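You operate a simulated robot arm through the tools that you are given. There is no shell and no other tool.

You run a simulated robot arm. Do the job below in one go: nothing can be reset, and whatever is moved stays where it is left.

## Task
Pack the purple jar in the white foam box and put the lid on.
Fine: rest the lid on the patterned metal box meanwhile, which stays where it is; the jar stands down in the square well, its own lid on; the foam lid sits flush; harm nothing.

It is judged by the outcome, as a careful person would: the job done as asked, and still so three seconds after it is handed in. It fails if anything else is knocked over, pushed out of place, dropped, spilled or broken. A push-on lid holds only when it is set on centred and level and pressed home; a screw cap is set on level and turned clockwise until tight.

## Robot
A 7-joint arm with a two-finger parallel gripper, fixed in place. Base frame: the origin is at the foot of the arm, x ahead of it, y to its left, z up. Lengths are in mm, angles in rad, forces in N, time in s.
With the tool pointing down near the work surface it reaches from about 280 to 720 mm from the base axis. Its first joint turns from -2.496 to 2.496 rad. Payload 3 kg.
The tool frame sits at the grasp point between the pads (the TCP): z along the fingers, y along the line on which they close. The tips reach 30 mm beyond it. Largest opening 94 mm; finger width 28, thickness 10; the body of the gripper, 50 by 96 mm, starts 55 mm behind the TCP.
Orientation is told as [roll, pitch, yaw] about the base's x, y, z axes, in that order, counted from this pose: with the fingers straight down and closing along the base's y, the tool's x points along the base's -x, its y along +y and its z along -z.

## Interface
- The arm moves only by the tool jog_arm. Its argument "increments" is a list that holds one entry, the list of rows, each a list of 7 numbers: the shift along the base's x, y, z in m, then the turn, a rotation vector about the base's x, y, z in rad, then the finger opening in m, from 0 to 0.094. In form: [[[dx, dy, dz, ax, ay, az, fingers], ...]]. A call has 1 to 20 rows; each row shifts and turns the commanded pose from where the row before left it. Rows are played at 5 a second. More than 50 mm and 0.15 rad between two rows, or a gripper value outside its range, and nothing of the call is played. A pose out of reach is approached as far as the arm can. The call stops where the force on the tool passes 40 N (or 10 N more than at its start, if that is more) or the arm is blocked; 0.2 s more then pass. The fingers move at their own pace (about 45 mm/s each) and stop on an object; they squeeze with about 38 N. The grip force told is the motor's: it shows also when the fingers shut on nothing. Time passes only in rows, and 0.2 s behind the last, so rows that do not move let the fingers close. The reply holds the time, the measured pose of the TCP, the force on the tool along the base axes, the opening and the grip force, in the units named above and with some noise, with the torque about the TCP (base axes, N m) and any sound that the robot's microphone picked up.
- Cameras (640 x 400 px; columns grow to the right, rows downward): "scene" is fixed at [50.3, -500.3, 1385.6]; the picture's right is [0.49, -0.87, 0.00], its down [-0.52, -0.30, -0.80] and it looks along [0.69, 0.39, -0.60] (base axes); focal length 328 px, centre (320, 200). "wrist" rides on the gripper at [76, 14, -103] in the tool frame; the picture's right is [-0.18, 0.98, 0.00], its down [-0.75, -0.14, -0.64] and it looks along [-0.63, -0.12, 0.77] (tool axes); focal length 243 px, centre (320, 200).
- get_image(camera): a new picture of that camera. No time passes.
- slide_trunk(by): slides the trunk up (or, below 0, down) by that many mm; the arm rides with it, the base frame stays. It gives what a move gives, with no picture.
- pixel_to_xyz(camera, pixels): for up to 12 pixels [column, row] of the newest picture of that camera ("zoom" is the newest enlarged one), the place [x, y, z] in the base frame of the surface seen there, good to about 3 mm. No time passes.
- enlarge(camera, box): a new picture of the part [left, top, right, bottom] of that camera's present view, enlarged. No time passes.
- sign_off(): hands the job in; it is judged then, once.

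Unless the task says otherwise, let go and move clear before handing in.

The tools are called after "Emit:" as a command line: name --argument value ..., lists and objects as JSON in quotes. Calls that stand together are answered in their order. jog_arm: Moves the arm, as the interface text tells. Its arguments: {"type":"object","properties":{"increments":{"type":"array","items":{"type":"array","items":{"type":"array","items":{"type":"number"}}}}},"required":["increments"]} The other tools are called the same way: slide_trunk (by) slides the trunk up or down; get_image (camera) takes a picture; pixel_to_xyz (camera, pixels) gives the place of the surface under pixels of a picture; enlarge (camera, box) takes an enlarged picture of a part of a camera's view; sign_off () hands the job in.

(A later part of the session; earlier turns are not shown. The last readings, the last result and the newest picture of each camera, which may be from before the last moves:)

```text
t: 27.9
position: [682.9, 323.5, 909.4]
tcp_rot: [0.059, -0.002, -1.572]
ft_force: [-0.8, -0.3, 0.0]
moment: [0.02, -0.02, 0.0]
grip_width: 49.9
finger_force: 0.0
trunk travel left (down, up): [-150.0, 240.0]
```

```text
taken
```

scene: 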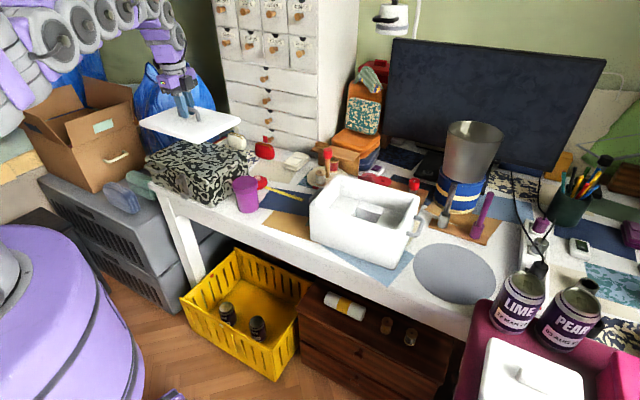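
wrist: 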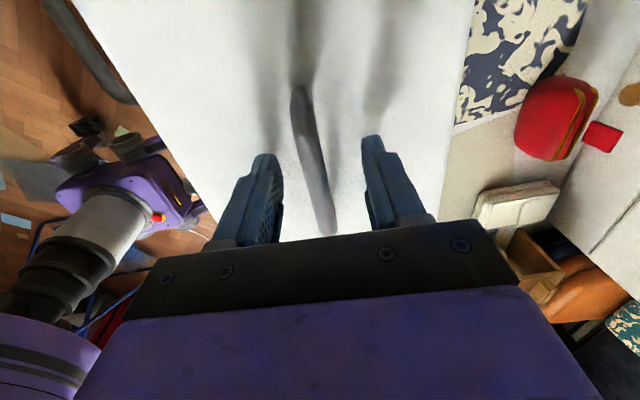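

The lid is released and rests on the patterned box. I'll lift straight up clear of the handle and check it.

Emit:
jog_arm --increments '[[[0, 0, 0.01, 0, 0, 0, 0.05], [0, 0, 0.02, 0, 0, 0, 0.05], [0, 0, 0.03, 0, 0, 0, 0.05], [0, 0, 0.03, 0, 0, 0, 0.06], [0, 0, 0.03, 0, 0, 0, 0.094], [0, 0, 0, 0, 0, 0, 0.094]]]'

Emit:
get_image --camera "scene"

Emit:
enlarge --camera "scene" --box '[130, 90, 290, 225]'

Emit:
enlarge --camera "scene" --box '[300, 165, 430, 280]'

```text
t: 29.3
position: [683.0, 324.1, 1028.3]
tcp_rot: [0.058, -0.003, -1.573]
ft_force: [-1.3, 0.1, 0.9]
moment: [0.02, 0.01, 0.02]
grip_width: 93.8
finger_force: 0.1
trunk travel left (down, up): [-150.0, 240.0]
```

```text
taken
```

scene: 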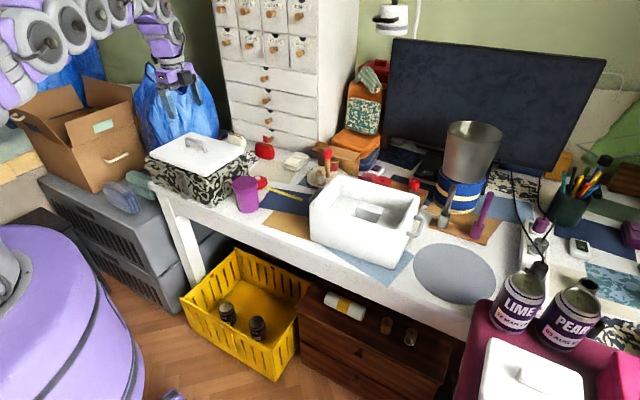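

```text
2.96 times, centred on (210, 158) of scene
```

zoom: 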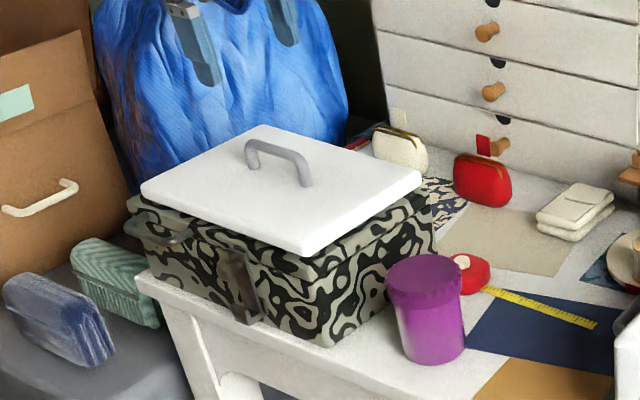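

```text
3.48 times, centred on (365, 222) of scene
```

zoom: 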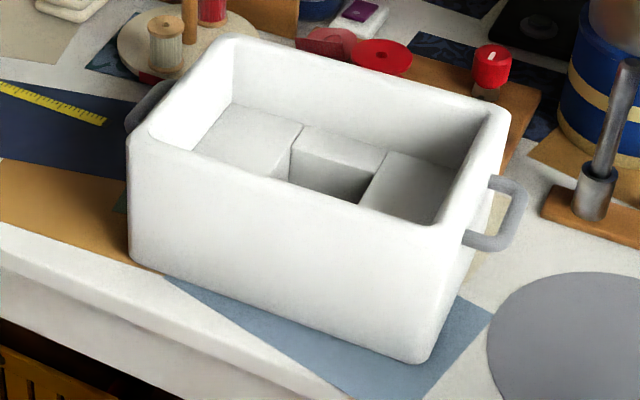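

The lid rests flat on the patterned box. I'll measure the well's corners in the scene view now that nothing is in the way.

Emit:
pixel_to_xyz --camera "zoom" --pixels '[[300, 127], [310, 132], [392, 152], [382, 155], [287, 172], [362, 203], [340, 160], [330, 185], [350, 190], [250, 140], [420, 180], [310, 170]]'

Emit:
pixel_to_xyz --camera "zoom" --pixels '[[150, 135], [225, 45], [495, 115], [455, 225], [140, 140], [500, 120], [300, 60], [350, 76], [300, 190], [195, 145], [440, 220], [440, 165]]'

```text
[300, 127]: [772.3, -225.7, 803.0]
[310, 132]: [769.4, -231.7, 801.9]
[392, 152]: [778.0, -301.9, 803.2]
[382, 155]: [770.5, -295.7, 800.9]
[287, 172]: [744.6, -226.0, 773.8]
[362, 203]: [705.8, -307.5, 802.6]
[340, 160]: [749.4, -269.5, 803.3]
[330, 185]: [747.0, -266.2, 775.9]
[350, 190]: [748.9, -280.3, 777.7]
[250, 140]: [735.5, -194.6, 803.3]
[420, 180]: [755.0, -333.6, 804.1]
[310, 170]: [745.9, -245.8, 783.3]
```

```text
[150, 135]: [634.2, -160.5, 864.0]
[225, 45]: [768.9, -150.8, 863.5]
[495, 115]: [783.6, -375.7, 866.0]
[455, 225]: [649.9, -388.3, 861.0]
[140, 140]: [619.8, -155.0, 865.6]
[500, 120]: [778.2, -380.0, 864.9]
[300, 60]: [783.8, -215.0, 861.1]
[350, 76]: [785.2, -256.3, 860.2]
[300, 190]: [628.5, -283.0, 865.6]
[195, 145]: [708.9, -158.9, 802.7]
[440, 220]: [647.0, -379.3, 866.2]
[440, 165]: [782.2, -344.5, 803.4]
```

The well spans roughly y −227 to −305, with its back wall at x≈748. I'll now turn the tool to yaw 0 with the tilt removed and move above the purple jar to inspect it.

Emit:
jog_arm --increments '[[[0, 0, 0, 0, 0.06, 0, 0.094], [-0.0036, -0.0203, 0, 0, 0, 0.131, 0.094], [-0.0036, -0.0203, 0, 0, 0, 0.131, 0.094], [-0.0036, -0.0203, 0, 0, 0, 0.131, 0.094], [-0.0036, -0.0203, 0, 0, 0, 0.131, 0.094], [-0.0036, -0.0203, 0, 0, 0, 0.131, 0.094], [-0.0036, -0.0203, 0, 0, 0, 0.131, 0.094], [-0.0036, -0.0203, 0, 0, 0, 0.131, 0.094], [-0.0036, -0.0203, 0, 0, 0, 0.131, 0.094], [-0.0036, -0.0203, 0, 0, 0, 0.131, 0.094], [-0.0036, -0.0203, 0, 0, 0, 0.131, 0.094], [-0.0036, -0.0203, 0, 0, 0, 0.131, 0.094], [-0.0036, -0.0203, 0, 0, 0, 0.131, 0.094], [0, 0, 0, 0, 0, 0, 0.094]]]'

Emit:
get_image --camera "wrist"

Emit:
get_image --camera "scene"

```text
t: 32.3
position: [639.8, 80.7, 1030.1]
tcp_rot: [-0.001, 0.0, 0.002]
ft_force: [-0.4, 0.6, 0.4]
moment: [0.03, 0.03, -0.02]
grip_width: 93.8
finger_force: 0.1
trunk travel left (down, up): [-150.0, 240.0]
```

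```text
taken
```

wrist: 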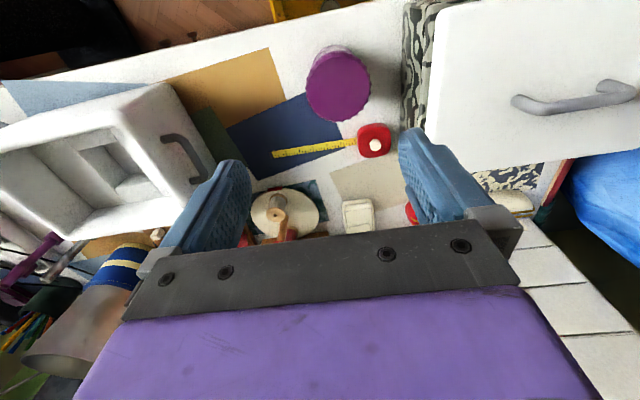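

```text
taken
```

scene: 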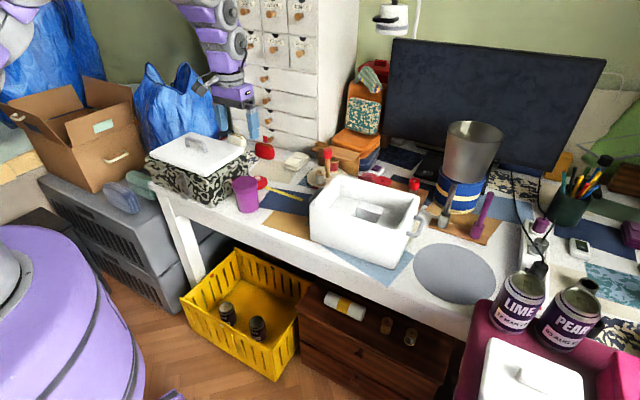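

The jar's cap now shows from above at (338,87) and the open box at (95,160). I'll enlarge both and measure.

Emit:
enlarge --camera "wrist" --box '[280, 30, 400, 140]'

Emit:
pixel_to_xyz --camera "wrist" --pixels '[[338, 86], [308, 88], [369, 86], [340, 55], [336, 118], [308, 75], [368, 98], [325, 55], [355, 60], [330, 50], [320, 48], [347, 49]]'

Emit:
enlarge --camera "wrist" --box '[0, 80, 220, 250]'

Emit:
pixel_to_xyz --camera "zoom" --pixels '[[330, 150], [395, 190], [410, 275], [325, 360], [200, 210], [235, 175], [370, 300], [300, 250], [340, 290], [360, 140], [290, 330], [150, 300]]'

```text
3.64 times, centred on (340, 85) of wrist
```

zoom: 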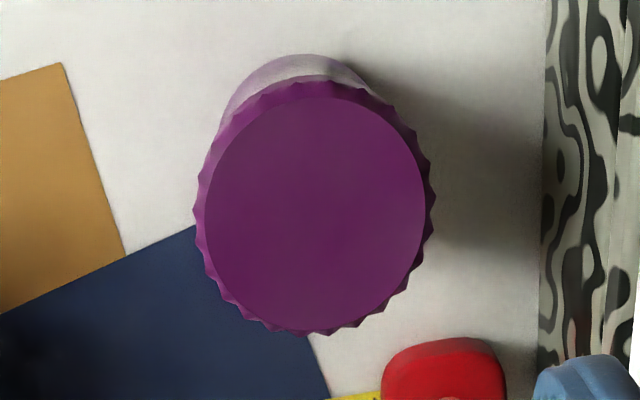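

```text
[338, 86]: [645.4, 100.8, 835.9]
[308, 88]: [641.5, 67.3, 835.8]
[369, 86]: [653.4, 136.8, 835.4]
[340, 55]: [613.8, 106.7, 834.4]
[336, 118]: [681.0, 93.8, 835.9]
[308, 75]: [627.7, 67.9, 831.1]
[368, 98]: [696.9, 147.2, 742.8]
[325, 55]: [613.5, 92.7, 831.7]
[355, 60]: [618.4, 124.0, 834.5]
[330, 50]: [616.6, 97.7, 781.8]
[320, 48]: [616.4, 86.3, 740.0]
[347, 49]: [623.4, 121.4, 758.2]
```

```text
2.35 times, centred on (110, 165) of wrist
```

zoom: 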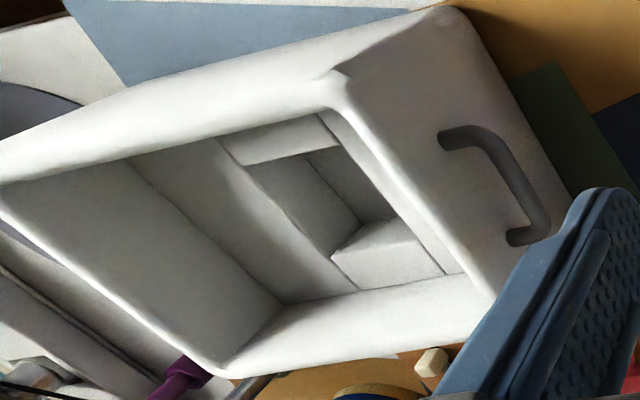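

```text
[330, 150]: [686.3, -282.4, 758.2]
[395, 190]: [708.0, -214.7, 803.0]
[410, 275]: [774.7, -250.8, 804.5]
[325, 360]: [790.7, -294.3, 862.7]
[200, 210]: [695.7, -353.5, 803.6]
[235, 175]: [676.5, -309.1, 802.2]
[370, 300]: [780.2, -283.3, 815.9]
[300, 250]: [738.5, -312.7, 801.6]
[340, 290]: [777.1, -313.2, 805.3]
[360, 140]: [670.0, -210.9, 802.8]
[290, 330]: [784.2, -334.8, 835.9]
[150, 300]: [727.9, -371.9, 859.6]
```

The jar has a knurled screw cap about 76 mm across, centred near (647,101) with its top at z≈836. Before gripping it I'll look straight down into the well to get its exact size.

Emit:
jog_arm --increments '[[[0.005, -0.034, 0, 0, 0, 0, 0.094], [0.005, -0.034, 0, 0, 0, 0, 0.094], [0.005, -0.034, 0, 0, 0, 0, 0.094], [0.005, -0.034, 0, 0, 0, 0, 0.094], [0.005, -0.034, 0, 0, 0, 0, 0.094], [0.005, -0.034, 0, 0, 0, 0, 0.094], [0.005, -0.034, 0, 0, 0, 0, 0.094], [0.005, -0.034, 0, 0, 0, 0, 0.094], [0.005, -0.034, 0, 0, 0, 0, 0.094], [0.005, -0.034, 0, 0, 0, 0, 0.094], [0, 0, 0, 0, 0, 0, 0.094]]]'

Emit:
get_image --camera "wrist"

Emit:
enlarge --camera "wrist" --box '[200, 20, 440, 170]'

```text
t: 34.7
position: [689.9, -261.8, 1028.7]
tcp_rot: [0.002, -0.002, 0.003]
ft_force: [-0.3, 0.6, 0.2]
moment: [0.0, -0.01, 0.0]
grip_width: 94.1
finger_force: 0.1
trunk travel left (down, up): [-150.0, 240.0]
```

```text
taken
```

wrist: 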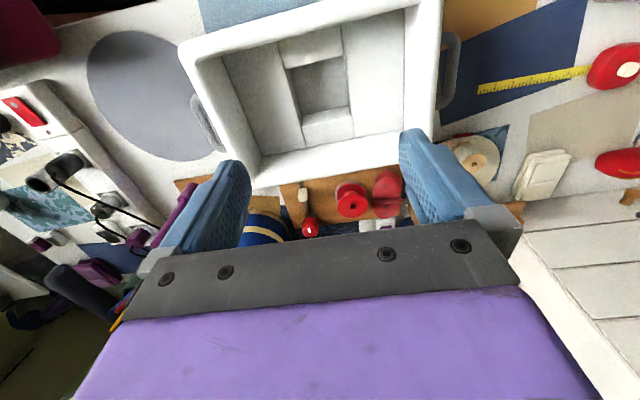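

```text
2.67 times, centred on (320, 95) of wrist
```

zoom: 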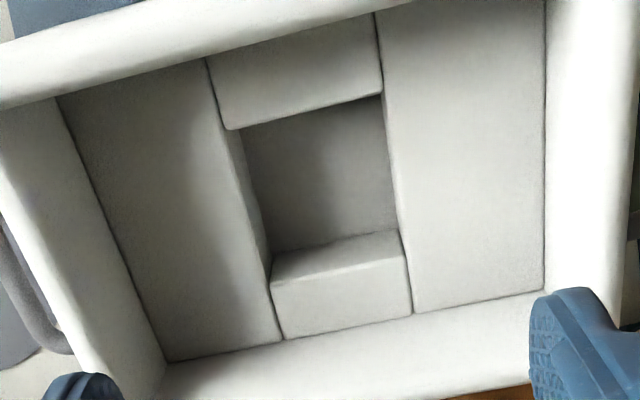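

The well is clearly visible in the zoom. I'll measure its corners, floor and the cavity walls.

Emit:
pixel_to_xyz --camera "zoom" --pixels '[[220, 130], [384, 92], [320, 108], [265, 150], [320, 170], [380, 110], [385, 210], [280, 245], [330, 250], [330, 265], [330, 285], [340, 320]]'

Emit:
pixel_to_xyz --camera "zoom" --pixels '[[235, 180], [262, 250], [395, 160], [405, 220], [225, 180], [255, 250], [400, 150], [150, 200], [470, 150], [300, 90], [345, 230], [300, 200]]'

Emit:
pixel_to_xyz --camera "zoom" --pixels '[[65, 100], [170, 355], [545, 100], [543, 285], [200, 60], [370, 15], [415, 310], [285, 337], [20, 100], [100, 380], [600, 150], [300, 30]]'

```text
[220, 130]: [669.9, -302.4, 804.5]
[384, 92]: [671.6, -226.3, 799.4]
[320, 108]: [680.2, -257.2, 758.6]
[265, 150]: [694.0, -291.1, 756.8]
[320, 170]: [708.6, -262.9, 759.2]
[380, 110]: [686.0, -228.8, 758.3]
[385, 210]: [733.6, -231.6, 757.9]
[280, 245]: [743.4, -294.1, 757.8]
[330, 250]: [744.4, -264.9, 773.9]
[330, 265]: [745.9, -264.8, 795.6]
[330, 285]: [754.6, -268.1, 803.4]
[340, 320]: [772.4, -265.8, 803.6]
```

```text
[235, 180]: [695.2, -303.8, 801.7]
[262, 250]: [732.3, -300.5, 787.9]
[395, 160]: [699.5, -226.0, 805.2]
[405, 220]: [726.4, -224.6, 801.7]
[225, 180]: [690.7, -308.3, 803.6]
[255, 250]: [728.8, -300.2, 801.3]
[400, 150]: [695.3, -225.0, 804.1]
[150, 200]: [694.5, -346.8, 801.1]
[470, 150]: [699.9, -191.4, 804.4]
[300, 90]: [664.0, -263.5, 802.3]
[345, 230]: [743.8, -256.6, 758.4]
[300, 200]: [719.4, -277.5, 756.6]
```

```text
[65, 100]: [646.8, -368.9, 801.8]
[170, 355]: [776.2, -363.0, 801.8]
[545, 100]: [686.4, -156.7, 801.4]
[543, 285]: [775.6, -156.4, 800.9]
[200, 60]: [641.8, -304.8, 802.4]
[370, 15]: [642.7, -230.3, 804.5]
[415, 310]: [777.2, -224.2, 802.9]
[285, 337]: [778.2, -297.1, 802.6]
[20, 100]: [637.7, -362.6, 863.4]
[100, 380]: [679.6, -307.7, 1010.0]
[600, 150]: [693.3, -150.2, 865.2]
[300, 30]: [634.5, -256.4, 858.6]
```

The well spans x 671–746 and y −302 to −226, with its floor at z≈758. The seated jar top will be at about z 853, below the lid's underside. I'll return over the jar and pitch the tool −0.12 about y, which is the closing axis, to gain reach for the placement.

Emit:
jog_arm --increments '[[[-0.004, 0.033, 0, 0, 0, 0, 0.094], [-0.004, 0.033, 0, 0, 0, 0, 0.094], [-0.004, 0.033, 0, 0, 0, 0, 0.094], [-0.004, 0.033, 0, 0, 0, 0, 0.094], [-0.004, 0.033, 0, 0, 0, 0, 0.094], [-0.004, 0.033, 0, 0, 0, 0, 0.094], [-0.004, 0.033, 0, 0, 0, 0, 0.094], [-0.004, 0.033, 0, 0, 0, 0, 0.094], [-0.004, 0.033, 0, 0, 0, 0, 0.094], [-0.004, 0.033, 0, 0, 0, 0, 0.094], [-0.003, 0.0333, 0, 0, 0, 0, 0.094], [0, 0, 0, 0, -0.12, 0, 0.094], [0, 0, 0, 0, 0, 0, 0.094]]]'

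Emit:
slide_trunk --by -80

Emit:
get_image --camera "wrist"

Emit:
get_image --camera "scene"

```text
t: 37.5
position: [645.9, 103.5, 1027.6]
tcp_rot: [0.0, -0.12, -0.002]
ft_force: [-0.1, -0.3, -0.3]
moment: [0.02, -0.03, 0.02]
grip_width: 94.0
finger_force: 0.1
trunk travel left (down, up): [-150.0, 240.0]
```

```text
t: 38.7
position: [644.9, 102.8, 949.2]
tcp_rot: [0.0, -0.12, 0.0]
ft_force: [-0.6, 0.0, 0.4]
moment: [-0.03, 0.02, -0.02]
grip_width: 94.1
finger_force: 0.1
trunk travel left (down, up): [-70.0, 320.0]
```

```text
taken
```

wrist: 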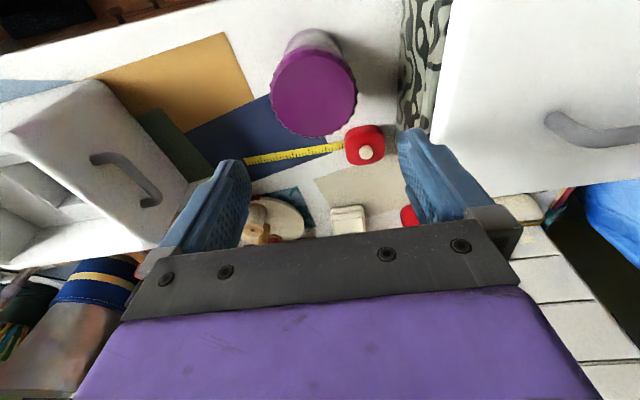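

```text
taken
```

scene: 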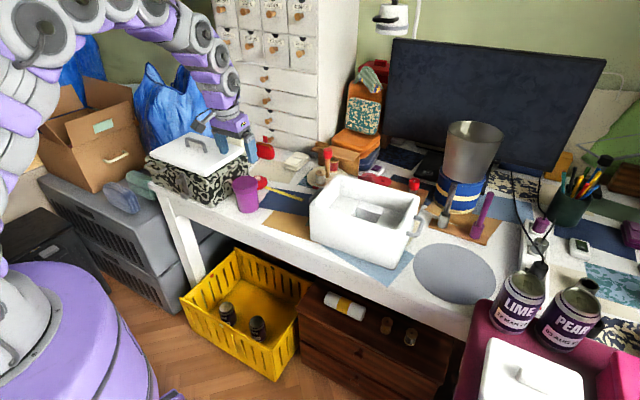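

The jar's cap is at (314,92) in the tilted wrist view. I'll measure its centre again along with the nearby tape measure and the lid edge.

Emit:
enlarge --camera "wrist" --box '[240, 20, 460, 180]'

Emit:
pixel_to_xyz --camera "wrist" --pixels '[[314, 92], [272, 92], [355, 93], [315, 54], [313, 133], [275, 80], [353, 105], [365, 145], [348, 140], [382, 140], [440, 130], [310, 40]]'

```text
2.50 times, centred on (350, 100) of wrist
```

zoom: 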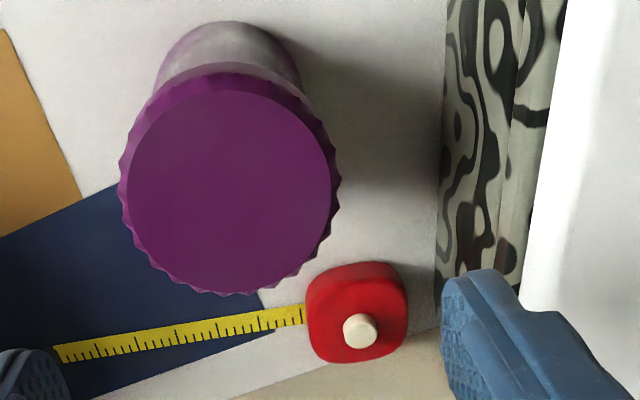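

```text
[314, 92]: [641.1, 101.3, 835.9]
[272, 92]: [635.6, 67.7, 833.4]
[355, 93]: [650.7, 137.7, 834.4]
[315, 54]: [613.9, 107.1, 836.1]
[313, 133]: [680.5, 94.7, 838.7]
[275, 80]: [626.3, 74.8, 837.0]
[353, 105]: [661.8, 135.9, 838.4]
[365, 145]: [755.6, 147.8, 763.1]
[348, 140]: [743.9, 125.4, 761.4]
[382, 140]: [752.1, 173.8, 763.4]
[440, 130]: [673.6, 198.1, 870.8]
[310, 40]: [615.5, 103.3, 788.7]
```

The cap's centre is at about (647,102.5) and everything else is clear. I'll descend around the cap to z≈823 with the fingers fully open.

Emit:
jog_arm --increments '[[[0.002, 0, -0.02, 0, 0, 0, 0.094], [0, 0, -0.025, 0, 0, 0, 0.094], [0, 0, -0.025, 0, 0, 0, 0.094], [0, 0, -0.015, 0, 0, 0, 0.094], [0, 0, 0, 0, 0, 0, 0.094]]]'

Emit:
get_image --camera "wrist"

Emit:
enlarge --camera "scene" --box '[170, 100, 320, 230]'

```text
t: 39.9
position: [647.5, 102.2, 863.2]
tcp_rot: [-0.001, -0.122, -0.001]
ft_force: [0.2, 0.2, -0.5]
moment: [0.01, -0.02, -0.03]
grip_width: 94.2
finger_force: 0.2
trunk travel left (down, up): [-70.0, 320.0]
```

```text
taken
```

wrist: 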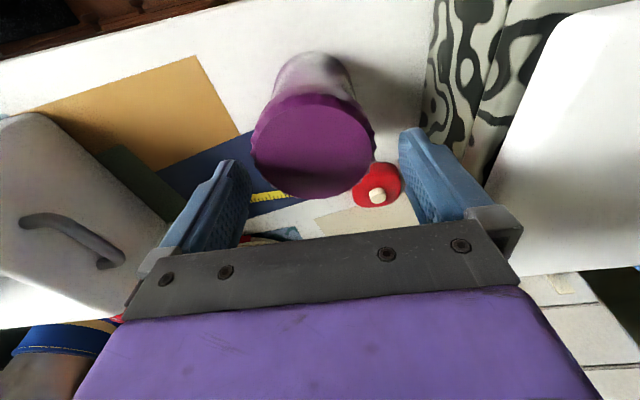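

```text
3.08 times, centred on (245, 165) of scene
```

zoom: 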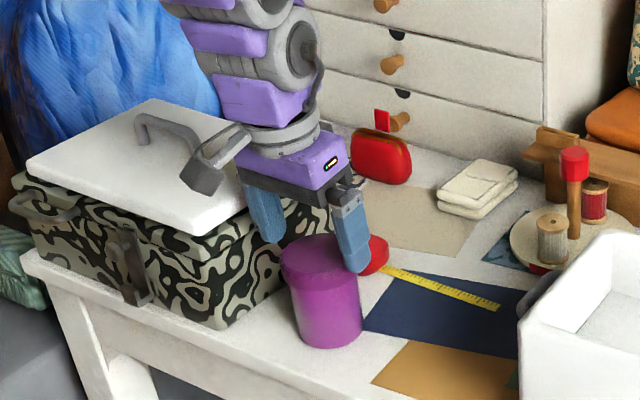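

The fingers straddle the jar in both views. I'll measure the cap's left and right edges once more to centre precisely before going lower.

Emit:
pixel_to_xyz --camera "wrist" --pixels '[[256, 145], [372, 145], [314, 150], [313, 104], [312, 190], [262, 128], [368, 160], [290, 190], [340, 190], [250, 150], [376, 155], [330, 145]]'

Emit:
enlarge --camera "wrist" --box '[220, 40, 420, 240]'

```text
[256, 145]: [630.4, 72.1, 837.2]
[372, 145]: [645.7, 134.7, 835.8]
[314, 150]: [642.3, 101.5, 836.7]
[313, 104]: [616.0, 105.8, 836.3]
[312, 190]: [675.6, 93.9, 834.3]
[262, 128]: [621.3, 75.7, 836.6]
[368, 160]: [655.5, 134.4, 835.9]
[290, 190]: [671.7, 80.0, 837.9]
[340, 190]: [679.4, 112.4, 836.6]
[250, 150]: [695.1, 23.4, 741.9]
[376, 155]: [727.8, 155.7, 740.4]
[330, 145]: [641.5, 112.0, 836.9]
```

```text
2.00 times, centred on (320, 140) of wrist
```

zoom: 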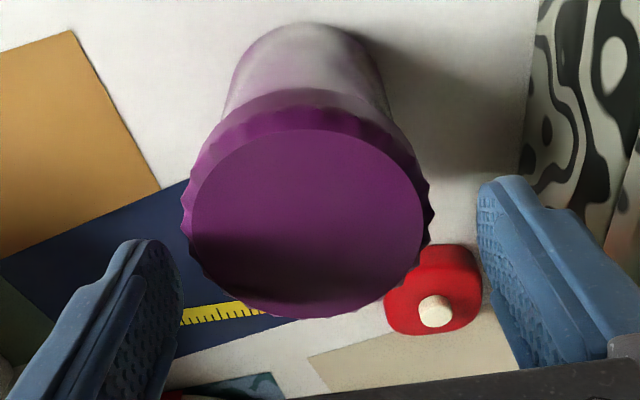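

The cap centre fits (647,101.5) and the TCP is at (647.5,102.2), which is well centred. I'll descend the last 40 mm.

Emit:
jog_arm --increments '[[[0, -0.0005, -0.014, 0, 0, 0, 0.094], [0, 0, -0.013, 0, 0, 0, 0.094], [0, 0, -0.013, 0, 0, 0, 0.094], [0, 0, 0, 0, 0, 0, 0.094]]]'

Emit:
get_image --camera "wrist"

Emit:
enlarge --camera "scene" --box '[170, 100, 320, 230]'

```text
t: 40.9
position: [646.0, 103.2, 823.6]
tcp_rot: [-0.003, -0.121, -0.001]
ft_force: [-0.6, -0.6, -0.6]
moment: [0.02, 0.0, -0.01]
grip_width: 94.0
finger_force: 0.2
trunk travel left (down, up): [-70.0, 320.0]
```

```text
taken
```

wrist: 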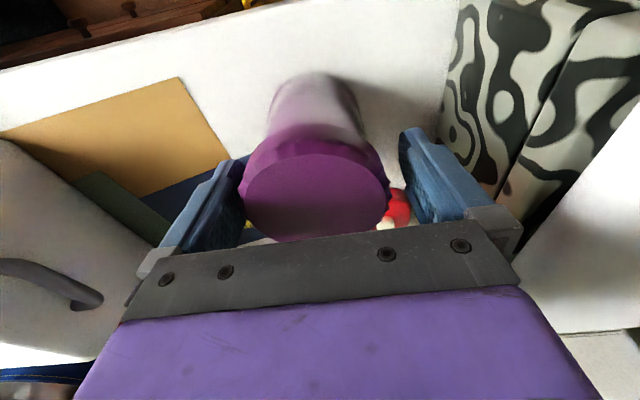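

```text
3.08 times, centred on (245, 165) of scene
```

zoom: 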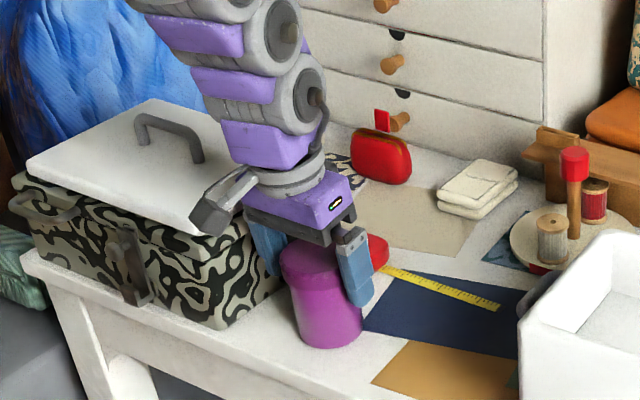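

The cap sits between the pads, slightly towards the −y finger. I'll shift 1.5 mm to centre it and close slowly.

Emit:
jog_arm --increments '[[[0.001, -0.0015, 0, 0, 0, 0, 0.09], [0, 0, 0, 0, 0, 0, 0.086], [0, 0, 0, 0, 0, 0, 0.082], [0, 0, 0, 0, 0, 0, 0.079], [0, 0, 0, 0, 0, 0, 0.076]]]'

Emit:
get_image --camera "wrist"

```text
t: 42.1
position: [647.9, 100.8, 824.0]
tcp_rot: [-0.001, -0.119, 0.002]
ft_force: [1.4, -2.0, 1.4]
moment: [0.01, -0.02, -0.03]
grip_width: 77.0
finger_force: 0.1
trunk travel left (down, up): [-70.0, 320.0]
```

```text
taken
```

wrist: 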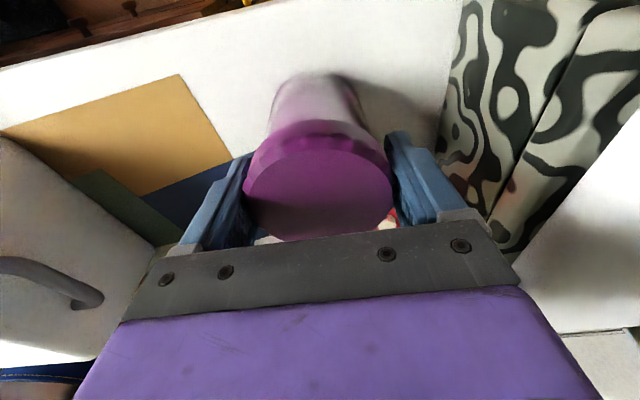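

The opening is 77 mm with no contact force yet. I'll close the rest of the way onto the cap.

Emit:
jog_arm --increments '[[[0, 0, 0, 0, 0, 0, 0.074], [0, 0, 0, 0, 0, 0, 0.072], [0, 0, 0, 0, 0, 0, 0.068], [0, 0, 0, 0, 0, 0, 0.06], [0, 0, 0, 0, 0, 0, 0.06], [0, 0, 0, 0, 0, 0, 0.06]]]'

Emit:
get_image --camera "wrist"

Emit:
enlarge --camera "scene" --box '[170, 100, 320, 230]'

```text
t: 43.5
position: [647.8, 100.8, 823.7]
tcp_rot: [-0.001, -0.12, 0.0]
ft_force: [-0.4, -1.6, 1.2]
moment: [-0.03, 0.03, -0.02]
grip_width: 75.4
finger_force: 37.6
trunk travel left (down, up): [-70.0, 320.0]
```

```text
taken
```

wrist: 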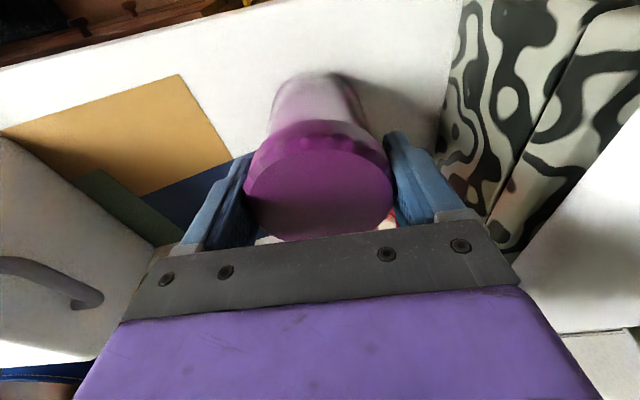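

```text
3.08 times, centred on (245, 165) of scene
```

zoom: 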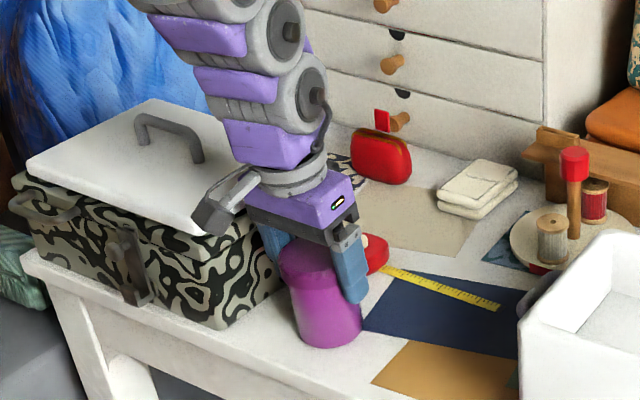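

The cap is gripped at 75.4 mm with 38 N. I'll lift 15 mm gently and check that the whole jar comes up with its cap.

Emit:
jog_arm --increments '[[[0, 0, 0.003, 0, 0, 0, 0.06], [0, 0, 0.003, 0, 0, 0, 0.06], [0, 0, 0.004, 0, 0, 0, 0.06], [0, 0, 0.005, 0, 0, 0, 0.06], [0, 0, 0, 0, 0, 0, 0.06]]]'

Emit:
enlarge --camera "scene" --box '[200, 140, 300, 230]'

Emit:
get_image --camera "wrist"

```text
t: 44.7
position: [649.4, 102.8, 839.5]
tcp_rot: [-0.004, -0.121, 0.001]
ft_force: [-0.2, -1.1, -2.7]
moment: [-0.01, 0.03, 0.01]
grip_width: 75.4
finger_force: 38.2
trunk travel left (down, up): [-70.0, 320.0]
```

```text
4.44 times, centred on (250, 185) of scene
```

zoom: 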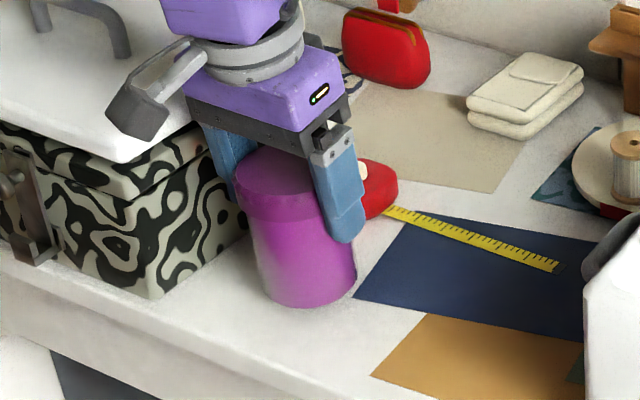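

```text
taken
```

wrist: 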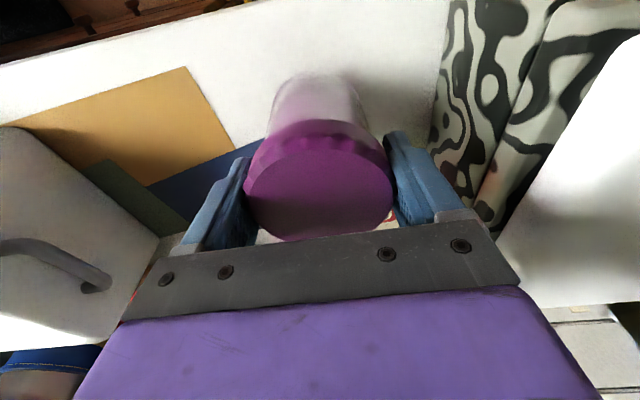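

The jar came up whole and upright, weighing about 2–3 N. I'll raise it to z≈980, which clears the box rim.

Emit:
jog_arm --increments '[[[0, 0, 0.01, 0, 0, 0, 0.06], [0, 0, 0.02, 0, 0, 0, 0.06], [0, 0, 0.025, 0, 0, 0, 0.06], [0, 0, 0.025, 0, 0, 0, 0.06], [0, 0, 0.025, 0, 0, 0, 0.06], [0, 0, 0.02, 0, 0, 0, 0.06], [0, 0, 0.015, 0, 0, 0, 0.06], [0, 0, 0, 0, 0, 0, 0.06]]]'

Emit:
enlarge --camera "scene" --box '[170, 80, 330, 230]'

```text
t: 46.5
position: [648.1, 102.2, 977.5]
tcp_rot: [-0.001, -0.118, -0.001]
ft_force: [0.6, -0.4, -3.1]
moment: [0.01, -0.02, -0.01]
grip_width: 75.9
finger_force: 38.0
trunk travel left (down, up): [-70.0, 320.0]
```

```text
2.67 times, centred on (250, 155) of scene
```

zoom: 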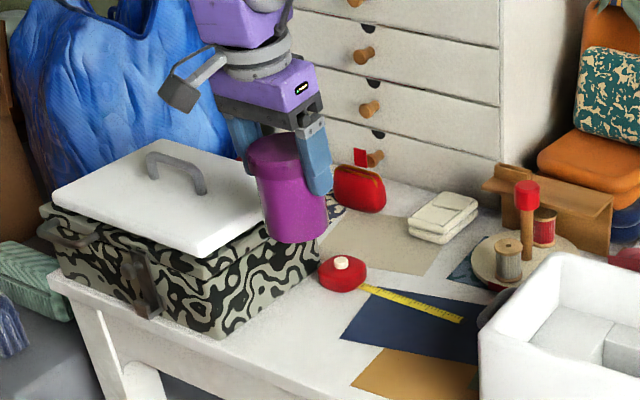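

The jar hangs upright with its cap on. I'll carry it across to above the well at about (708,-264).

Emit:
jog_arm --increments '[[[0.003, -0.018, 0.003, 0, 0, 0, 0.06], [0.005, -0.028, 0.003, 0, 0, 0, 0.06], [0.005, -0.03, 0.003, 0, 0, 0, 0.06], [0.005, -0.03, 0, 0, 0, 0, 0.06], [0.005, -0.03, 0, 0, 0, 0, 0.06], [0.005, -0.03, 0, 0, 0, 0, 0.06], [0.005, -0.03, 0, 0, 0, 0, 0.06], [0.005, -0.03, 0, 0, 0, 0, 0.06], [0.005, -0.03, 0, 0, 0, 0, 0.06], [0.005, -0.03, 0, 0, 0, 0, 0.06], [0.005, -0.03, 0, 0, 0, 0, 0.06], [0.004, -0.03, 0, 0, 0, 0, 0.06], [0.003, -0.018, 0, 0, 0, 0, 0.06], [0, 0, 0, 0, 0, 0, 0.06]]]'

Emit:
get_image --camera "scene"

Emit:
enlarge --camera "scene" --box '[290, 100, 450, 260]'

Emit:
get_image --camera "wrist"

```text
t: 49.5
position: [709.4, -264.0, 988.0]
tcp_rot: [0.0, -0.122, 0.001]
ft_force: [0.6, -0.2, -2.1]
moment: [-0.01, -0.04, 0.01]
grip_width: 75.5
finger_force: 38.1
trunk travel left (down, up): [-70.0, 320.0]
```

```text
taken
```

scene: 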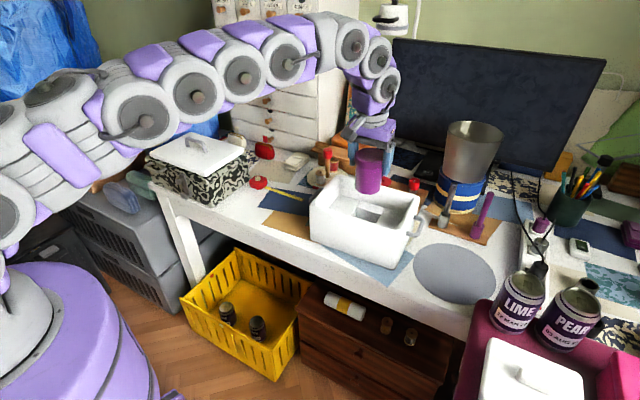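

```text
2.50 times, centred on (370, 180) of scene
```

zoom: 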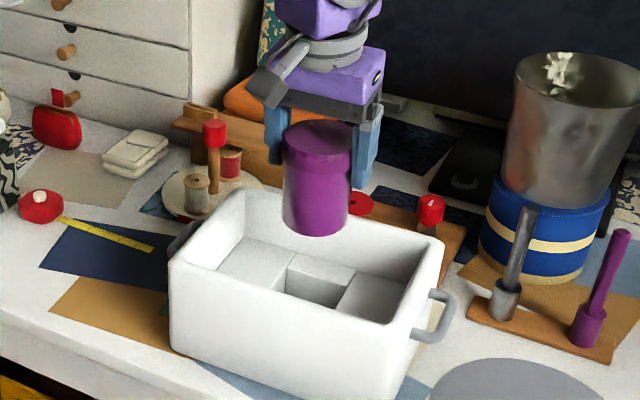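

```text
taken
```

wrist: 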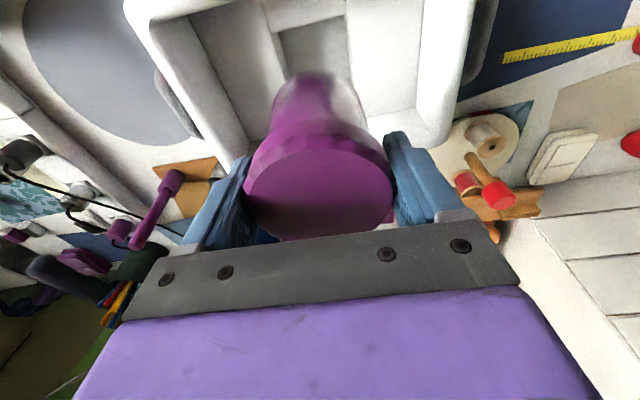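

The jar is above the well with the TCP at (709.4,-264). I'll lower it to just above the insert level and check the alignment.

Emit:
jog_arm --increments '[[[0, 0, -0.015, 0, 0, 0, 0.06], [0, 0, -0.02, 0, 0, 0, 0.06], [0, 0, -0.02, 0, 0, 0, 0.06], [0, 0, -0.018, 0, 0, 0, 0.06], [0, 0, -0.01, 0, 0, 0, 0.06], [0, 0, 0, 0, 0, 0, 0.06]]]'

Emit:
get_image --camera "wrist"

Emit:
enlarge --camera "wrist" --box '[200, 0, 460, 160]'

Emit:
enlarge --camera "scene" --box '[310, 130, 430, 250]'

```text
t: 50.9
position: [710.3, -264.7, 904.9]
tcp_rot: [-0.001, -0.12, 0.0]
ft_force: [0.1, 0.6, -4.0]
moment: [0.04, 0.0, 0.0]
grip_width: 75.4
finger_force: 38.0
trunk travel left (down, up): [-70.0, 320.0]
```

```text
taken
```

wrist: 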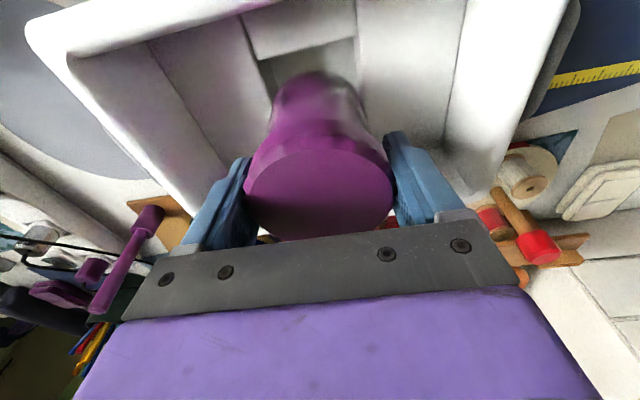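

```text
2.46 times, centred on (330, 80) of wrist
```

zoom: 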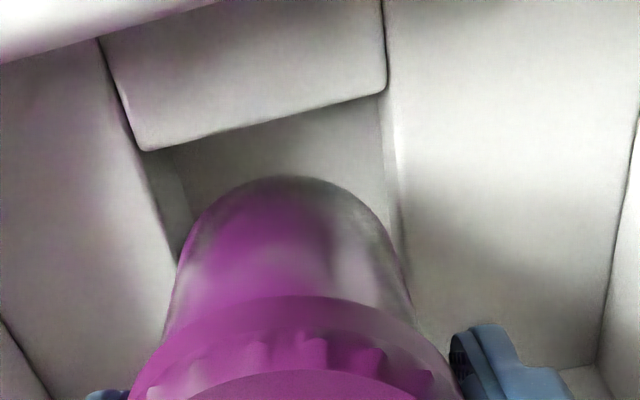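

```text
3.33 times, centred on (370, 190) of scene
```

zoom: 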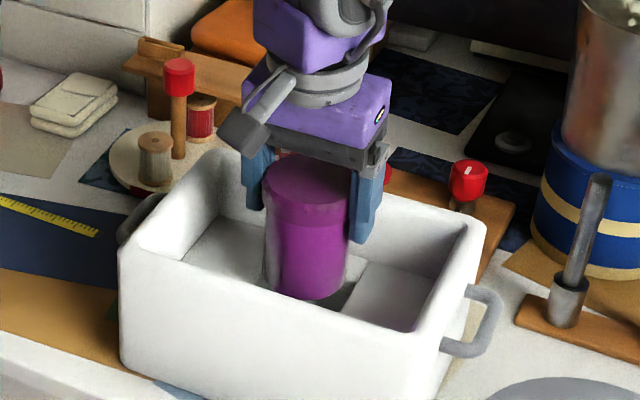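

The jar's foot is entering over the well in the wrist view, at about (314,71). I'll measure the foot and the well edges to confirm the centring.

Emit:
pixel_to_xyz --camera "wrist" --pixels '[[313, 73], [313, 78], [276, 110], [362, 110], [257, 59], [356, 35], [364, 80], [262, 80], [285, 85], [345, 85], [310, 66], [300, 60]]'

```text
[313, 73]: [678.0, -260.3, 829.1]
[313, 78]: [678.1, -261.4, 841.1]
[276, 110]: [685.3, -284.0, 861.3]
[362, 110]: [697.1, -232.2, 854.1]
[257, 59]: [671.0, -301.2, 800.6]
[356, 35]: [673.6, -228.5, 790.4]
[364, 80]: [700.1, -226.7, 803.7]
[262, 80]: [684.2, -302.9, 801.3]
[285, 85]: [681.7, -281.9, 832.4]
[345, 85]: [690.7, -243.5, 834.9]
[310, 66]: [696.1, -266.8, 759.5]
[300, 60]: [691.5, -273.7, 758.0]
```

The foot fits a 64 mm circle centred at about (710,-264), inside the well's x 671–746 and y −302 to −226, so there is clearance all round. I'll lower it into the well.

Emit:
jog_arm --increments '[[[-0.0015, 0, -0.008, 0, 0, 0, 0.06], [0, 0, -0.01, 0, 0, 0, 0.06], [0, 0, -0.01, 0, 0, 0, 0.06], [0, 0, -0.01, 0, 0, 0, 0.06], [0, 0, -0.01, 0, 0, 0, 0.06], [0, 0, -0.006, 0, 0, 0, 0.06], [0, 0, 0, 0, 0, 0, 0.06]]]'

Emit:
enlarge --camera "wrist" --box '[200, 0, 460, 160]'

Emit:
enlarge --camera "scene" --box '[310, 130, 430, 250]'

```text
t: 52.5
position: [707.4, -264.5, 850.1]
tcp_rot: [0.003, -0.12, 0.0]
ft_force: [0.2, -0.3, -2.8]
moment: [0.02, 0.03, 0.02]
grip_width: 75.7
finger_force: 38.1
trunk travel left (down, up): [-70.0, 320.0]
```

```text
2.46 times, centred on (330, 80) of wrist
```

zoom: 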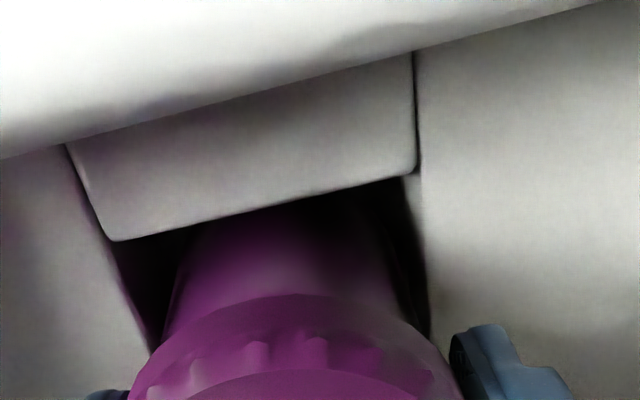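

```text
3.33 times, centred on (370, 190) of scene
```

zoom: 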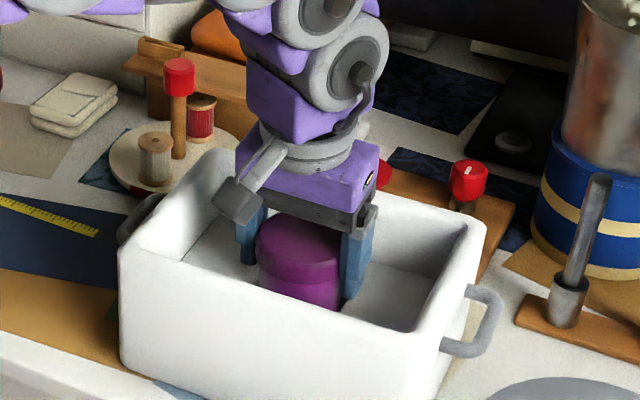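

The jar is going cleanly into the well with no contact force. I'll lower it in 2 mm steps to feel for the floor.

Emit:
jog_arm --increments '[[[0, 0, -0.002, 0, 0, 0, 0.06], [0, 0, -0.002, 0, 0, 0, 0.06], [0, 0, -0.002, 0, 0, 0, 0.06], [0, 0, 0, 0, 0, 0, 0.06]]]'

Emit:
jog_arm --increments '[[[0, 0, -0.0015, 0, 0, 0, 0.06], [0, 0, -0.0015, 0, 0, 0, 0.06], [0, 0, 0, 0, 0, 0, 0.06]]]'

```text
t: 53.5
position: [706.3, -263.4, 844.4]
tcp_rot: [0.003, -0.12, 0.002]
ft_force: [0.5, 0.4, -3.0]
moment: [0.02, 0.0, -0.02]
grip_width: 75.4
finger_force: 37.6
trunk travel left (down, up): [-70.0, 320.0]
```

```text
t: 54.3
position: [707.9, -264.7, 842.1]
tcp_rot: [0.001, -0.123, -0.001]
ft_force: [0.6, -0.8, 3.2]
moment: [-0.02, 0.13, -0.01]
grip_width: 75.3
finger_force: 38.3
trunk travel left (down, up): [-70.0, 320.0]
```

The force went from −3 N to +3 N at z≈842, so the jar is standing on the well floor. I'll open the fingers gradually to release it.

Emit:
jog_arm --increments '[[[0, 0, 0, 0, 0, 0, 0.078], [0, 0, 0, 0, 0, 0, 0.082], [0, 0, 0, 0, 0, 0, 0.088], [0, 0, 0, 0, 0, 0, 0.092], [0, 0, 0, 0, 0, 0, 0.092]]]'

Emit:
get_image --camera "wrist"

Emit:
enlarge --camera "scene" --box '[310, 130, 430, 250]'

```text
t: 55.5
position: [707.3, -263.5, 841.4]
tcp_rot: [0.001, -0.12, 0.002]
ft_force: [-0.6, 0.0, 1.0]
moment: [0.0, 0.02, 0.03]
grip_width: 92.3
finger_force: 0.1
trunk travel left (down, up): [-70.0, 320.0]
```

```text
taken
```

wrist: 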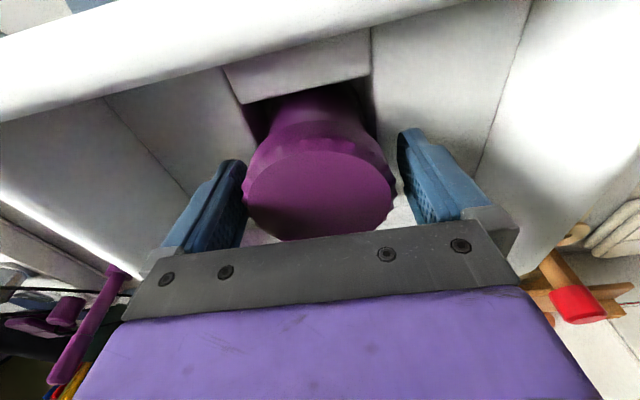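

```text
3.33 times, centred on (370, 190) of scene
```

zoom: 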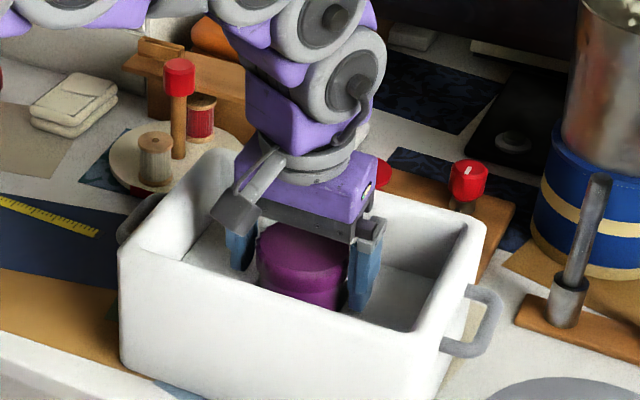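

The grip is released, with the cap still on. I'll raise the fingers straight up, slowly at first, to make sure the jar isn't dragged.

Emit:
jog_arm --increments '[[[0, 0, 0.004, 0, 0, 0, 0.094], [0, 0, 0.006, 0, 0, 0, 0.094], [0, 0, 0.01, 0, 0, 0, 0.094], [0, 0, 0.01, 0, 0, 0, 0.094], [0, 0, 0, 0, 0, 0, 0.094]]]'

Emit:
get_image --camera "wrist"

```text
t: 56.7
position: [706.6, -264.1, 871.7]
tcp_rot: [0.001, -0.122, -0.001]
ft_force: [-0.2, -0.1, 1.0]
moment: [0.03, -0.01, 0.01]
grip_width: 94.1
finger_force: 0.1
trunk travel left (down, up): [-70.0, 320.0]
```

```text
taken
```

wrist: 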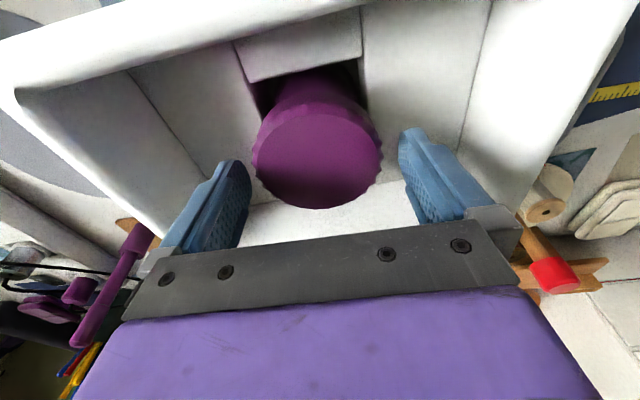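

The jar stays put as the fingers rise. I'll move up well clear, then check the seated jar's height and position.

Emit:
jog_arm --increments '[[[0, 0, 0.02, 0, 0, 0, 0.094], [0, 0, 0.03, 0, 0, 0, 0.094], [0, 0, 0.03, 0, 0, 0, 0.094], [0, 0, 0.02, 0, 0, 0, 0.094], [0, 0, 0, 0, 0, 0, 0.094]]]'

Emit:
get_image --camera "wrist"

Emit:
enlarge --camera "scene" --box '[310, 130, 430, 250]'

Emit:
pixel_to_xyz --camera "zoom" --pixels '[[300, 240], [265, 240], [335, 245], [300, 225], [300, 262], [230, 240], [300, 290]]'

```text
t: 57.9
position: [705.5, -263.9, 972.7]
tcp_rot: [0.003, -0.119, 0.0]
ft_force: [-0.3, 0.2, -0.4]
moment: [-0.03, -0.01, -0.02]
grip_width: 93.9
finger_force: 0.1
trunk travel left (down, up): [-70.0, 320.0]
```

```text
taken
```

wrist: 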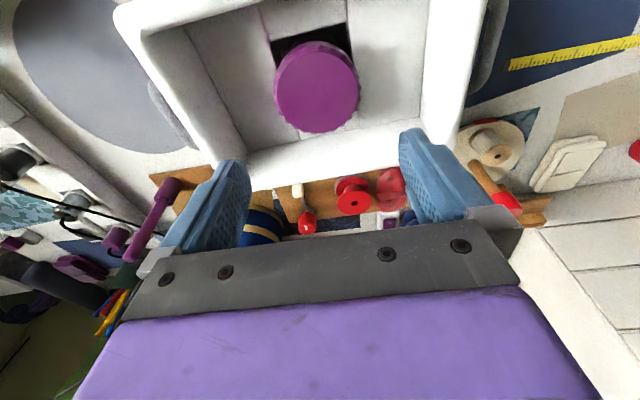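

```text
3.33 times, centred on (370, 190) of scene
```

zoom: 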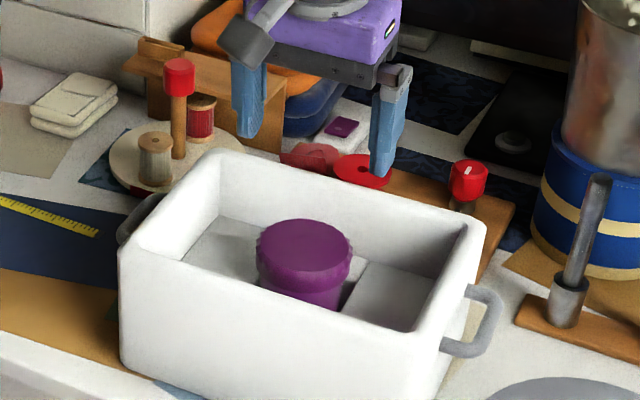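

```text
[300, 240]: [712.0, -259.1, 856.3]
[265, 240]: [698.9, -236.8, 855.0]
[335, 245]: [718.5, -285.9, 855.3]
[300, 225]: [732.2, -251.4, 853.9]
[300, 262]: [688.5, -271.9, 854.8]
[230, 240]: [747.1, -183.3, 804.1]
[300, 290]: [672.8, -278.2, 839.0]
```

The jar top reads z≈855 and sits in the well, below the rim at z≈865, with its cap on. Now I'll fetch the lid: raise the trunk 50 mm, move back to mid-way and undo the pitch.

Emit:
slide_trunk --by 50

Emit:
jog_arm --increments '[[[-0.007, 0.02, 0, 0, 0, 0, 0.094], [-0.007, 0.03, 0, 0, 0, 0, 0.094], [-0.007, 0.03, 0, 0, 0, 0, 0.094], [-0.007, 0.03, 0, 0, 0, 0, 0.094], [-0.007, 0.03, 0, 0, 0, 0, 0.094], [-0.007, 0.03, 0, 0, 0, 0, 0.094], [-0.007, 0.03, 0, 0, 0, 0, 0.094], [-0.007, 0.03, 0, 0, 0, 0, 0.094], [-0.007, 0.034, 0, 0, 0, 0, 0.094], [0, 0, 0, 0, 0.12, 0, 0.094], [0, 0, 0, 0, 0, 0, 0.094]]]'

```text
t: 58.8
position: [706.1, -264.9, 1021.8]
tcp_rot: [0.001, -0.121, 0.001]
ft_force: [0.1, 0.1, -0.3]
moment: [0.0, 0.0, 0.01]
grip_width: 93.9
finger_force: 0.1
trunk travel left (down, up): [-120.0, 270.0]
```

```text
t: 61.2
position: [641.8, 0.0, 1024.0]
tcp_rot: [-0.001, 0.0, -0.001]
ft_force: [0.4, -0.2, -0.2]
moment: [-0.02, 0.06, 0.01]
grip_width: 94.1
finger_force: 0.0
trunk travel left (down, up): [-120.0, 270.0]
```

The tool is vertical at (642,0,1024). I'll yaw −90° while moving towards the lid, then pitch −0.06 and close in over its handle.

Emit:
jog_arm --increments '[[[0.001, 0.027, 0, 0, 0, -0.131, 0.094], [0.001, 0.027, 0, 0, 0, -0.131, 0.094], [0.001, 0.027, 0, 0, 0, -0.131, 0.094], [0.001, 0.027, 0, 0, 0, -0.131, 0.094], [0.001, 0.027, 0, 0, 0, -0.131, 0.08], [0.001, 0.027, 0, 0, 0, -0.131, 0.06], [0.001, 0.027, 0, 0, 0, -0.131, 0.05], [0.001, 0.027, 0, 0, 0, -0.131, 0.05], [0.001, 0.027, 0, 0, 0, -0.131, 0.05], [0.001, 0.027, 0, 0, 0, -0.131, 0.05], [0.001, 0.027, 0, 0, 0, -0.131, 0.05], [0.001, 0.026, 0, 0, 0, -0.13, 0.05], [0, 0, 0, 0, -0.06, 0, 0.05], [0.015, 0, 0, 0, 0, 0, 0.05], [0.015, 0, 0, 0, 0, 0, 0.05], [0, 0, 0, 0, 0, 0, 0.05], [0, 0, 0, 0, 0, 0, 0.05]]]'

Emit:
get_image --camera "wrist"

Emit:
get_image --camera "scene"

```text
t: 64.8
position: [685.6, 325.0, 1021.0]
tcp_rot: [0.057, -0.002, -1.572]
ft_force: [-0.6, -0.3, 0.2]
moment: [-0.05, -0.03, -0.04]
grip_width: 49.8
finger_force: 0.1
trunk travel left (down, up): [-120.0, 270.0]
```

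```text
taken
```

wrist: 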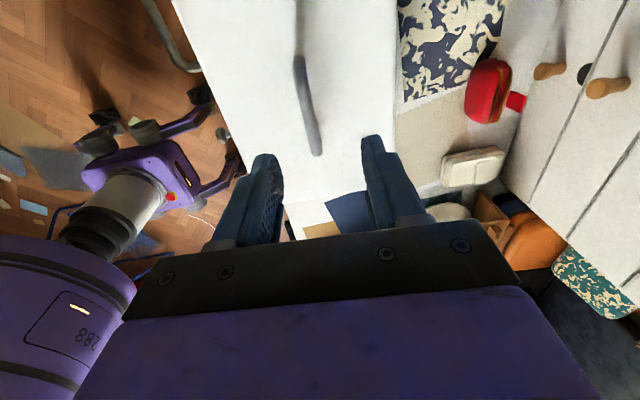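

```text
taken
```

scene: 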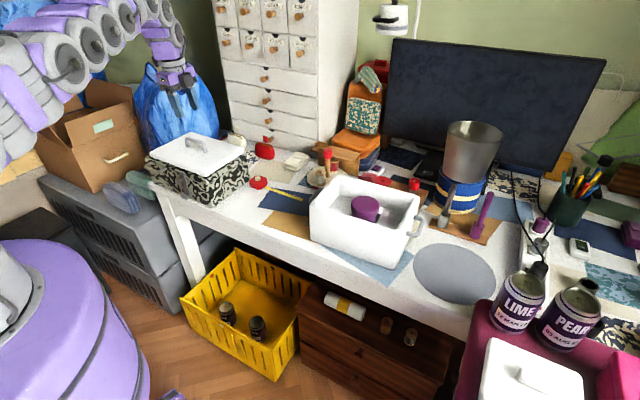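

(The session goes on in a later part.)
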